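You operate a simulated robot arm through the tools that you are given. There is no shell and no other tool. Be economical: measure what you need, move in short steps, check, and stop when the job is done.

Carry out the task below with a simulated robot arm. There is one attempt and no reset: what you move stays moved.

TASK
Pull the seals drawer open.

It is judged by the outcome, as a careful person would: the job done as asked, and still so three seconds after it is handed in. It fails if anything else is knocked over, pushed out of place, dropped, spilled or broken.

THE ROBOT
A 7-joint arm with a two-finger parallel gripper, fixed in place. Base frame: the origin is at the foot of the arm, x ahead of it, y to its left, z up. Lengths are in mm, angles in rad, forces in N, time in s.
With the tool pointing down near the work surface it reaches from about 240 to 680 mm from the base axis. Its first joint turns from -1.152 to 1.152 rad. Payload 1.57 kg.
Tool frame: the origin (TCP) lies between the finger pads and is the grasp point; the fingertips stand 30 mm ahead of it; z points along the fingers, y is the line along which they close. The gripper opens to 110 mm. The fingers are 24 mm wide and 12 mm thick; the gripper's body (48 by 112 mm) begins 78 mm behind the TCP.
Orientation is that of the tool frame in the base frame, as a unit quaternion [x, y, z, w]. With the fingers straight down and closing along the base's y, the tool's x points along the base's -x, its y along +y and its z along -z.

THE INTERFACE
- The arm moves only by the tool drive_tool. Its argument "rows" is a list of rows, each an object of numbers (a shift or turn left out is 0, a gripper value left out holds the last): "tx", "ty", "tz": the shift along the tool's x, y, z in mm; "ax", "ay", "az": the turn, a rotation vector about the tool's x, y, z in rad; "gripper": the gripper command, from -1 (fully open) to 1 (shut), values between in proportion. In form: [{"tx": .., "ty": .., "tz": .., "ax": .., "ay": .., "az": .., "gripper": ..}, ...]. A call has 1 to 20 rows; each row shifts and turns the commanded pose from where the row before left it, along the tool's axes as they then stand. A row lasts 0.2 s, in which the tool goes at most 50 mm and 0.15 rad; a call with a longer step from one row to the next is refused whole, and so is a gripper value outside its range. A pose out of reach is approached as far as the arm can. The call stops where the force on the tool passes 40 N (or 10 N more than at its start, if that is more) or the arm is blocked; 0.2 s more then pass. The fingers move at their own pace (about 108 mm/s each) and stop on an object; they squeeze with about 32 N. The grip force told is the motor's: it shows also when the fingers shut on nothing. Time passes only in rows, and 0.2 s behind the last, so rows that do not move let the fingers close. It gives the time, the measured TCP pose, the force on the tool (base axes), the opening and the grip force at its end, in the units of the frame above (readings bear some noise).
- Cameras (640 x 400 px; columns grow to the right, rows downward): "scene" is fixed at [131.2, -384.6, 1386.1]; the picture's right is [0.96, -0.27, 0.00], its down [-0.20, -0.71, -0.67] and it looks along [0.18, 0.65, -0.74] (base axes); focal length 353 px, centre (320, 200). "wrist" rides on the gripper at [-36, 0, -80] in the tool frame; the picture's right is [0.00, -1.00, 0.00], its down [0.97, 0.00, -0.24] and it looks along [0.24, 0.00, 0.97] (tool axes); focal length 218 px, centre (320, 200).
- get_image(camera): a new picture of that camera. No time passes.
- point_at(camera, pixels): there is no depth. For up to 12 entries [column, row, z] of the newest picture of that camera ("zoom" is the newest enlarged one), the place [x, y] in the base frame at which the ray of that pixel passes the height z, good to about 3 mm. No time passes.
- enlarge(camera, box): a new picture of the part [left, top, right, bottom] of that camera's present view, enlarged. No time passes.
- job_done(): hands the job in; it is judged then, once.

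Work in short steps. Measure before you move; look again where a grasp or a placing could have gone wrong, and mend it. You have 60 turns and 26 pictures in all, the two below and enlarged ones among them. Open the gripper and draw the arm clear of the work before you hand the job in, unless the task says otherwise; then end with one line.

The tools are called after "Call:" by a JSON object that holds its "op" and its "data". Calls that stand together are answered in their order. drive_tool: Moves the arm, as the interface text tells. Its arguments: {"type":"object","properties":{"rows":{"type":"array"}},"required":["rows"]} The other tools are called the same way: get_image (camera) takes a picture; point_at (camera, pixels) gives the place at which the rays of pixels pass given heights; enlarge (camera, box) takes an enlarged picture of a part of a camera's view; job_done () hands the job in.

At the start:

```text
time: 0.0
ee_pos: [470.6, 94.8, 911.1]
tcp_rot: [0.0, 1.0, 0.0, -0.001]
force: [0.1, 0.5, 0.7]
width: 109.7
grip_force: 0.2
```

scene: 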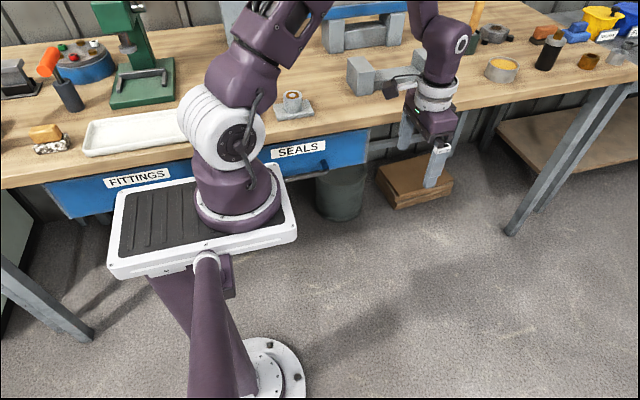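
wrist: 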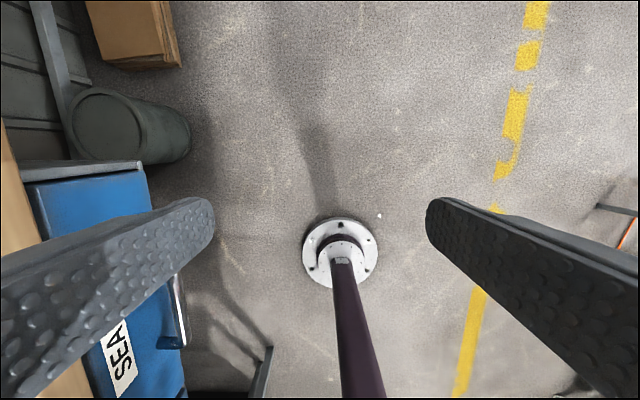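

I start by looking closely at the seals drawer and its handle (around pixel 300,150 in the scene).

Call:
{"op": "enlarge", "data": {"camera": "scene", "box": [230, 90, 400, 196]}}

Call:
{"op": "enlarge", "data": {"camera": "wrist", "box": [0, 140, 240, 400]}}

```text
3.76 times, centred on (315, 143) of scene
```

zoom: 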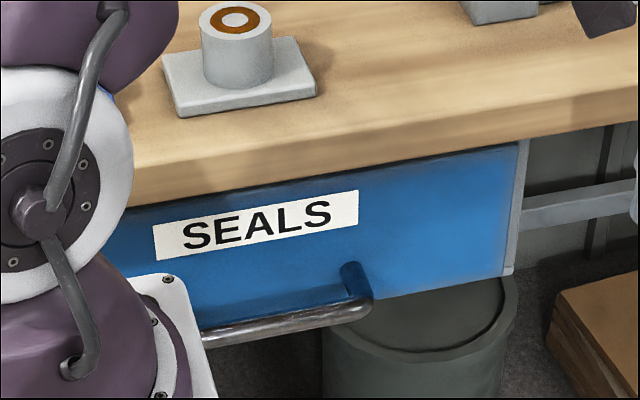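

```text
1.54 times, centred on (120, 270) of wrist
```

zoom: 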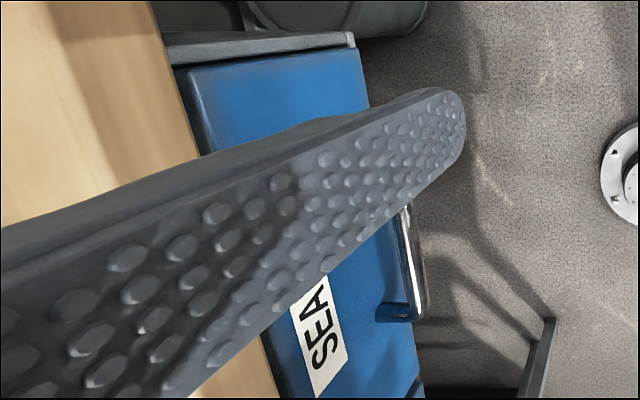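

The SEALS handle is a bar along x standing out toward -y, seen at scene (283,180)-(326,170) and wrist (180,273)-(184,347). I'll triangulate its height from both views.

Call:
{"op": "point_at", "data": {"camera": "scene", "pixels": [[326, 171, 600], [326, 171, 560], [326, 171, 520], [284, 180, 600], [284, 180, 560], [284, 180, 520], [399, 114, 660], [200, 150, 660], [364, 163, 560], [364, 163, 520]]}}

Call:
{"op": "point_at", "data": {"camera": "zoom", "pixels": [[412, 210, 600], [412, 210, 560], [412, 210, 520], [422, 315, 600], [422, 315, 560], [422, 315, 520], [380, 315, 560], [362, 50, 630], [420, 385, 560], [196, 150, 660], [270, 360, 660]]}}

```text
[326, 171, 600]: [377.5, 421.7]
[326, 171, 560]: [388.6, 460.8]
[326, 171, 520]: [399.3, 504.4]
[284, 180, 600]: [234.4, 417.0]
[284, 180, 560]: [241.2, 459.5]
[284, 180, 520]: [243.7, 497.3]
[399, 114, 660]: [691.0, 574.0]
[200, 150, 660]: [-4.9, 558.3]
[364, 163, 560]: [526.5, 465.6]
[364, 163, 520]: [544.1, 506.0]
```

```text
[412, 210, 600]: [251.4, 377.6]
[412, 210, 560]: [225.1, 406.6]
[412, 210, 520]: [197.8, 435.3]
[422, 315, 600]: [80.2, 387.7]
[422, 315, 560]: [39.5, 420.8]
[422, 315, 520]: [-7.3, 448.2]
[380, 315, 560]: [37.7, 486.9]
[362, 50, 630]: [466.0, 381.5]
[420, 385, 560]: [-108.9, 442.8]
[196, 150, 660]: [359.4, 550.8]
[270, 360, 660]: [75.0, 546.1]
```

Matching the drawer's lower-right corner in both views gives about (470, 343, 679), so the drawer sits higher and nearer than I assumed, with the handle near y≈295, z≈725, x≈216–336. I'll move back to x≈300 and tilt the tool toward the drawer to see better.

Call:
{"op": "drive_tool", "data": {"rows": [{"tx": 35}, {"tx": 35, "ax": -0.1}, {"tx": 35, "ax": -0.12}, {"tx": 35, "ax": -0.12}, {"tx": 30, "ax": -0.12}, {"ax": -0.12}, {"ax": -0.12}]}}

Call:
{"op": "get_image", "data": {"camera": "wrist"}}

Call:
{"op": "get_image", "data": {"camera": "scene"}}

```text
time: 1.6
ee_pos: [307.3, 94.1, 910.3]
tcp_rot: [0.0, 0.939, 0.345, 0.001]
force: [0.0, 0.3, 0.6]
width: 110.0
grip_force: 0.0
out of reach, approached as far as the arm can: row 5
```

```text
21 pictures are left
```

wrist: 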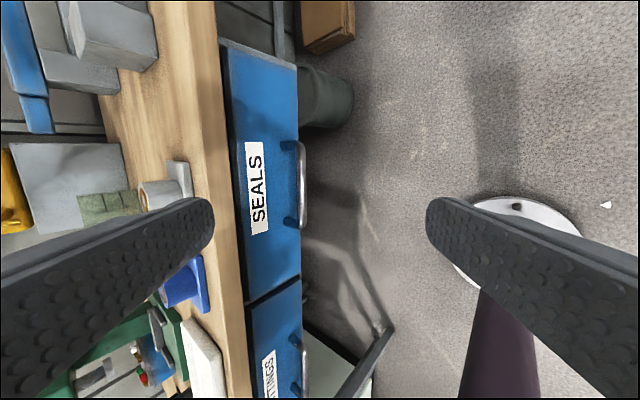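

```text
20 pictures are left
```

scene: 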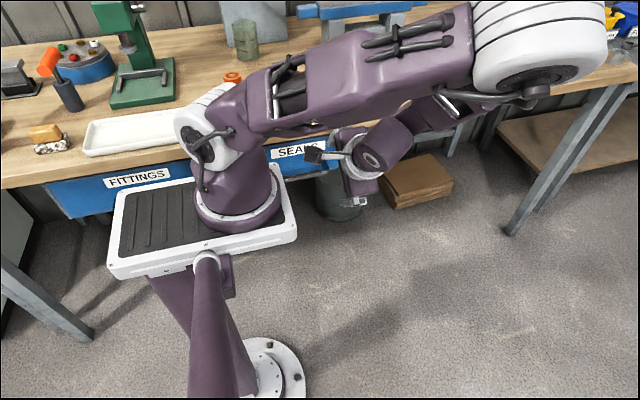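

The whole handle is now visible at wrist (302,145)–(302,225). I'll take rays for the handle ends, the drawer corners and the bench edge.

Call:
{"op": "point_at", "data": {"camera": "wrist", "pixels": [[302, 146, 740], [302, 146, 700], [302, 146, 600], [302, 224, 740], [302, 224, 700], [302, 224, 600], [297, 68, 680], [297, 68, 560], [222, 45, 660], [222, 45, 800], [245, 300, 660]]}}

Call:
{"op": "point_at", "data": {"camera": "scene", "pixels": [[326, 171, 740], [326, 171, 700], [326, 171, 600], [364, 163, 680], [364, 163, 560], [326, 143, 660], [399, 114, 800]]}}

```text
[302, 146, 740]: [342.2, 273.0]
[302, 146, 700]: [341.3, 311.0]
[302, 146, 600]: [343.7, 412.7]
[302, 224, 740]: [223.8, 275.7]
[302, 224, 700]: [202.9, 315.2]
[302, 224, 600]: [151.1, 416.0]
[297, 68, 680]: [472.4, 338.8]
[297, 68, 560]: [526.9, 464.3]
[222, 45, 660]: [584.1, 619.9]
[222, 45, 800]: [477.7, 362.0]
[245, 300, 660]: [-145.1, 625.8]
```

```text
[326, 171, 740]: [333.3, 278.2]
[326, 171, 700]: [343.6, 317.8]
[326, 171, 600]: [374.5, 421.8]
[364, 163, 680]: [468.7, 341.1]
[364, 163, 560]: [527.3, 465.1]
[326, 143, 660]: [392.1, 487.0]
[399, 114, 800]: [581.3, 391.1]
```

Triangulation gives the handle bar at y≈291, z≈722, x≈214–340, the drawer front at y≈340, and the bench edge at about (y 346, z 809). I'll advance along the tool axis, tilt further toward horizontal and part-close the gripper to about 60 mm.

Call:
{"op": "drive_tool", "data": {"rows": [{"tz": 30, "gripper": -0.09}, {"tz": 35}, {"tz": 35}, {"tz": 30}, {"tz": 15, "ax": -0.1}, {"ax": -0.1}, {"ax": -0.1}, {"ax": -0.1}]}}

Call:
{"op": "get_image", "data": {"camera": "wrist"}}

Call:
{"op": "get_image", "data": {"camera": "scene"}}

```text
time: 3.4
ee_pos: [307.5, 187.4, 798.0]
tcp_rot: [-0.001, 0.852, 0.523, 0.001]
force: [-1.3, 0.0, 0.2]
width: 60.0
grip_force: 0.2
```

```text
19 pictures are left
```

wrist: 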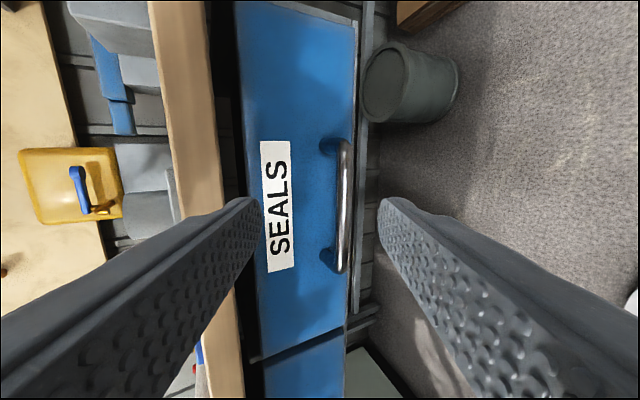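

```text
18 pictures are left
```

scene: 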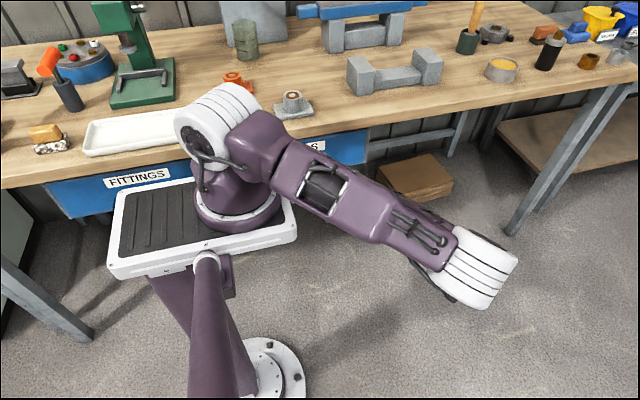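

The tool is tilted 1.10 rad and the bar shows at wrist (346,140)–(342,272). I'll check its line again from this pose.

Call:
{"op": "point_at", "data": {"camera": "wrist", "pixels": [[348, 145, 740], [348, 145, 720], [348, 145, 700], [343, 265, 740], [343, 265, 720], [343, 265, 700], [322, 145, 720], [327, 262, 700]]}}

```text
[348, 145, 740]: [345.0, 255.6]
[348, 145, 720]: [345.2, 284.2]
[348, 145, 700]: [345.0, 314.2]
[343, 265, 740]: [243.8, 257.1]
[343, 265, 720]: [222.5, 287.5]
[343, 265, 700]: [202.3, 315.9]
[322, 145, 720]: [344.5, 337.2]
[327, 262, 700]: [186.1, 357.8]
```

Combined rays put the bar at y≈300, z≈711. I'll tilt a bit more, drop to the bar's level, advance to about 55 mm short of it, and look.

Call:
{"op": "drive_tool", "data": {"rows": [{"ax": -0.1}, {"ax": -0.1}, {"ty": -27, "tx": 6}, {"ty": -27, "tx": 6}, {"tz": 30}, {"tz": 30}, {"tz": 15, "gripper": 0.1}, {}]}}

Call:
{"op": "get_image", "data": {"camera": "wrist"}}

Call:
{"op": "get_image", "data": {"camera": "scene"}}

```text
time: 5.2
ee_pos: [294.8, 246.0, 726.3]
tcp_rot: [-0.001, 0.796, 0.605, 0.0]
force: [0.2, 0.5, -0.1]
width: 49.4
grip_force: 0.0
```

```text
17 pictures are left
```

wrist: 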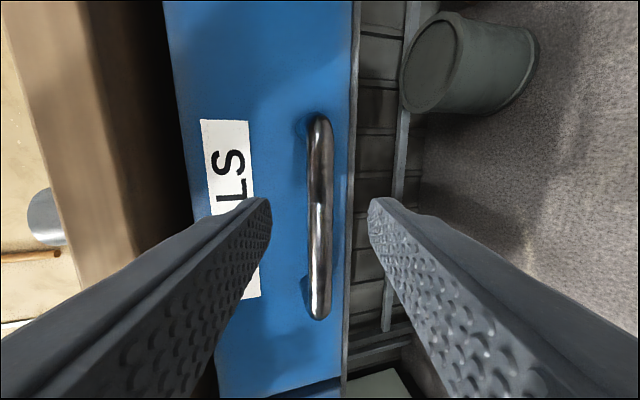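

```text
16 pictures are left
```

scene: 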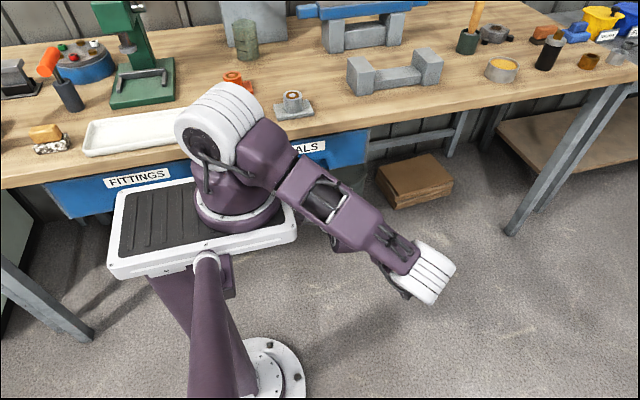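

The bar is centred between the fingers (col ≈318) and about 57 mm ahead of the TCP. I'll advance 52 mm and close.

Call:
{"op": "drive_tool", "data": {"rows": [{"tz": 13}, {"tz": 13}, {"tz": 13}, {"tz": 13}, {}]}}

Call:
{"op": "get_image", "data": {"camera": "wrist"}}

```text
time: 6.4
ee_pos: [295.4, 294.5, 713.7]
tcp_rot: [0.0, 0.796, 0.606, 0.0]
force: [0.0, 0.1, -0.7]
width: 49.4
grip_force: 0.1
```

```text
15 pictures are left
```

wrist: 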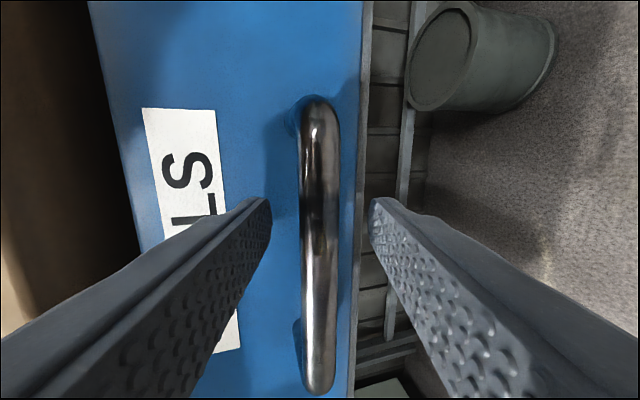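

The bar spans 300 px now, so it is about 12 mm ahead of the TCP and between the fingers. I'll advance 6 mm more and close.

Call:
{"op": "drive_tool", "data": {"rows": [{"tz": 6}, {"gripper": 0.5}, {"gripper": 1}, {}, {}]}}

Call:
{"op": "get_image", "data": {"camera": "wrist"}}

```text
time: 7.6
ee_pos: [294.7, 301.4, 711.9]
tcp_rot: [0.0, 0.796, 0.606, 0.0]
force: [-0.1, 1.9, 6.9]
width: 17.5
grip_force: 32.5
```

```text
14 pictures are left
```

wrist: 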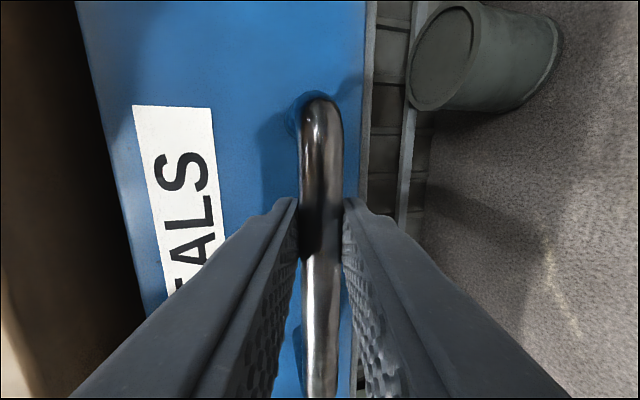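

The bar is gripped (17.5 mm wide, 32 N). I'll pull straight along -y in small steps and watch the force.

Call:
{"op": "drive_tool", "data": {"rows": [{"tz": -4.8, "ty": -1.33}, {"tz": -9.6, "ty": -2.66}, {"tz": -9.6, "ty": -2.66}, {"tz": -9.6, "ty": -2.66}, {"tz": -9.6, "ty": -2.66}]}}

Call:
{"op": "get_image", "data": {"camera": "wrist"}}

```text
time: 8.8
ee_pos: [295.7, 257.3, 712.2]
tcp_rot: [0.0, 0.795, 0.606, 0.0]
force: [-2.9, 1.2, 20.0]
width: 18.0
grip_force: 32.3
```

```text
13 pictures are left
```

wrist: 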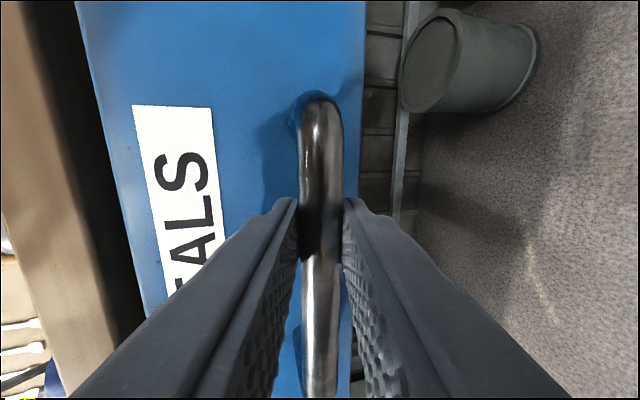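

The drawer follows by 44 mm. The +20 N in z means the tool sits a little low, so I ease it up slightly and keep pulling.

Call:
{"op": "drive_tool", "data": {"rows": [{"ty": 1.5}, {"tz": -9.6, "ty": -2.6}, {"tz": -9.6, "ty": -2.6}, {"tz": -9.6, "ty": -2.6}, {"tz": -9.6, "ty": -2.6}, {"tz": -9.6, "ty": -2.6}]}}

Call:
{"op": "get_image", "data": {"camera": "scene"}}

```text
time: 10.2
ee_pos: [295.7, 205.5, 712.1]
tcp_rot: [0.0, 0.796, 0.605, 0.001]
force: [1.1, 1.9, -9.5]
width: 17.9
grip_force: 33.0
```

```text
12 pictures are left
```

scene: 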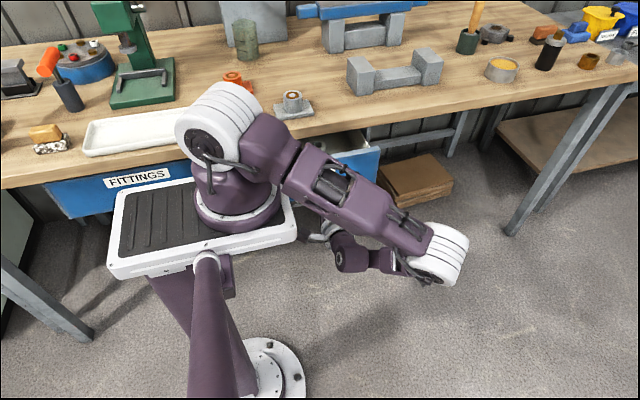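

About 96 mm open so far. Before pulling more, I check that the pedestal and plate on the left (scene 100–300, 180–280) don't block the drawer.

Call:
{"op": "enlarge", "data": {"camera": "scene", "box": [90, 120, 410, 320]}}

Call:
{"op": "get_image", "data": {"camera": "wrist"}}

```text
2.00 times, centred on (250, 220) of scene
```

zoom: 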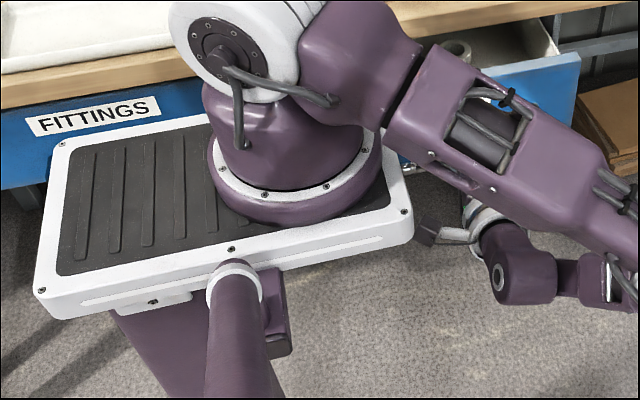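

```text
10 pictures are left
```

wrist: 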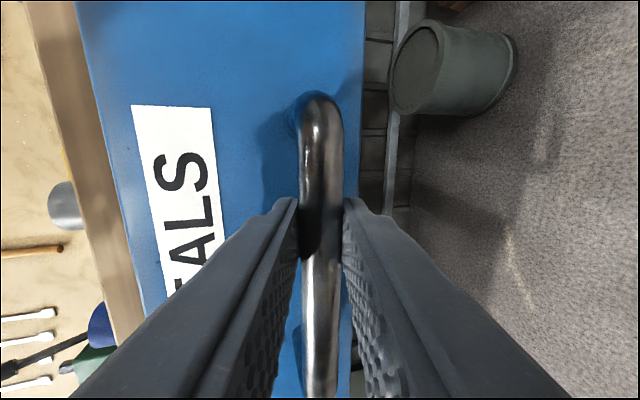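

The drawer slides freely and nothing touches it. I'll continue with another 50 mm of pull.

Call:
{"op": "drive_tool", "data": {"rows": [{"ty": -0.6}, {"tz": -9.6, "ty": -2.65}, {"tz": -9.6, "ty": -2.65}, {"tz": -9.6, "ty": -2.65}, {"tz": -9.6, "ty": -2.65}, {"tz": -9.6, "ty": -2.65}]}}

```text
time: 11.6
ee_pos: [295.8, 156.7, 712.1]
tcp_rot: [-0.001, 0.796, 0.605, -0.001]
force: [-10.7, 1.9, -11.8]
width: 17.6
grip_force: 32.4
```

Now about 145 mm open with modest forces. I'll pull another 40 mm and check the scene.

Call:
{"op": "drive_tool", "data": {"rows": [{"ty": -0.5}, {"tz": -9.6, "ty": -2.65}, {"tz": -9.6, "ty": -2.65}, {"tz": -9.6, "ty": -2.65}, {"tz": -9.6, "ty": -2.65}]}}

Call:
{"op": "get_image", "data": {"camera": "scene"}}

```text
time: 12.8
ee_pos: [295.7, 117.4, 711.7]
tcp_rot: [0.001, 0.796, 0.605, 0.001]
force: [-6.0, 2.2, -9.7]
width: 18.0
grip_force: 32.6
```

```text
9 pictures are left
```

scene: 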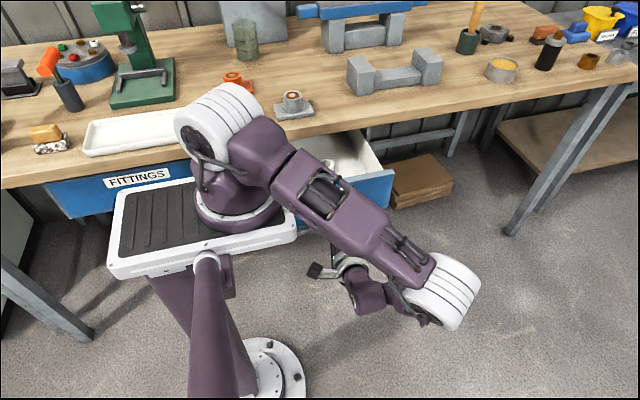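

The drawer is 184 mm open and still free. I'll pull a little more to see whether its stop is near.

Call:
{"op": "drive_tool", "data": {"rows": [{"ty": -0.5}, {"tz": -7.7, "ty": -2.1}, {"tz": -7.7, "ty": -2.1}, {"tz": -7.7, "ty": -2.1}, {"tz": -7.7, "ty": -2.1}, {"tz": -7.7, "ty": -2.1}]}}

```text
time: 14.2
ee_pos: [295.7, 77.0, 713.5]
tcp_rot: [0.0, 0.796, 0.606, 0.0]
force: [-3.3, 1.8, -5.5]
width: 17.6
grip_force: 32.5
```

It is 224 mm open, which is amply open. I release the bar gently and back straight away from it.

Call:
{"op": "drive_tool", "data": {"rows": [{"gripper": 0.5}, {"gripper": 0.1}, {}, {"tz": -10}, {"tz": -20}, {"tz": -25}, {"tz": -25}]}}

Call:
{"op": "get_image", "data": {"camera": "wrist"}}

Call:
{"op": "get_image", "data": {"camera": "scene"}}

```text
time: 15.8
ee_pos: [295.5, 0.9, 732.4]
tcp_rot: [0.0, 0.796, 0.605, 0.0]
force: [1.4, 0.7, 0.8]
width: 49.7
grip_force: 0.0
```

```text
8 pictures are left
```

wrist: 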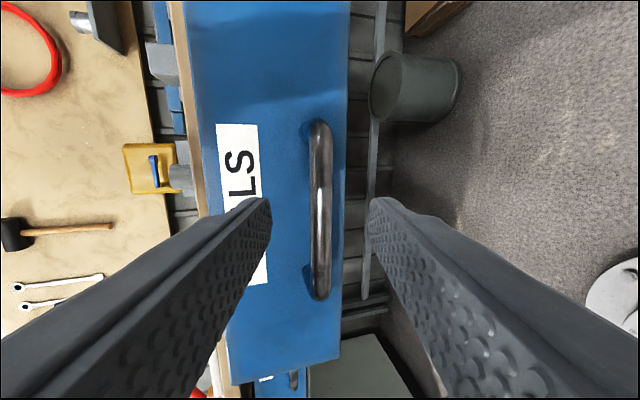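

```text
7 pictures are left
```

scene: 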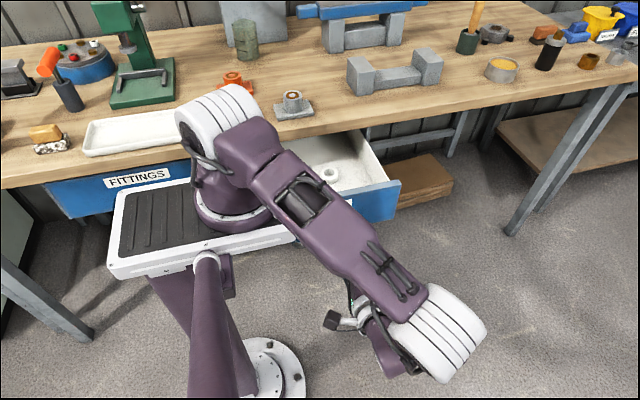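

The drawer stays open and the fingers are clear of the handle. I back off slightly more, open fully, and check it holds.

Call:
{"op": "drive_tool", "data": {"rows": [{"tz": -20}, {"tz": -20, "gripper": -1}, {}, {}, {}, {}]}}

Call:
{"op": "get_image", "data": {"camera": "scene"}}

```text
time: 17.2
ee_pos: [295.7, -36.7, 744.3]
tcp_rot: [0.0, 0.796, 0.605, 0.001]
force: [0.2, -0.2, -0.7]
width: 110.3
grip_force: 0.1
```

```text
6 pictures are left
```

scene: 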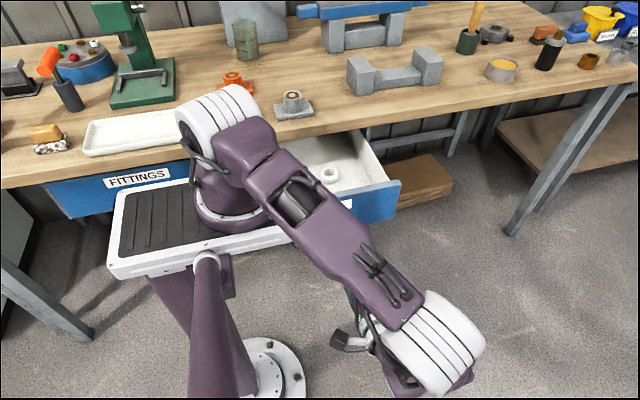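

The drawer stays open, nothing else has moved, and the arm is clear, so I hand it in.

Call:
{"op": "job_done", "data": {}}

```text
The job is handed in.
```

The seals drawer is pulled open about 224 mm and stayed open after release; nothing else was disturbed, and the gripper is open and clear of the handle.
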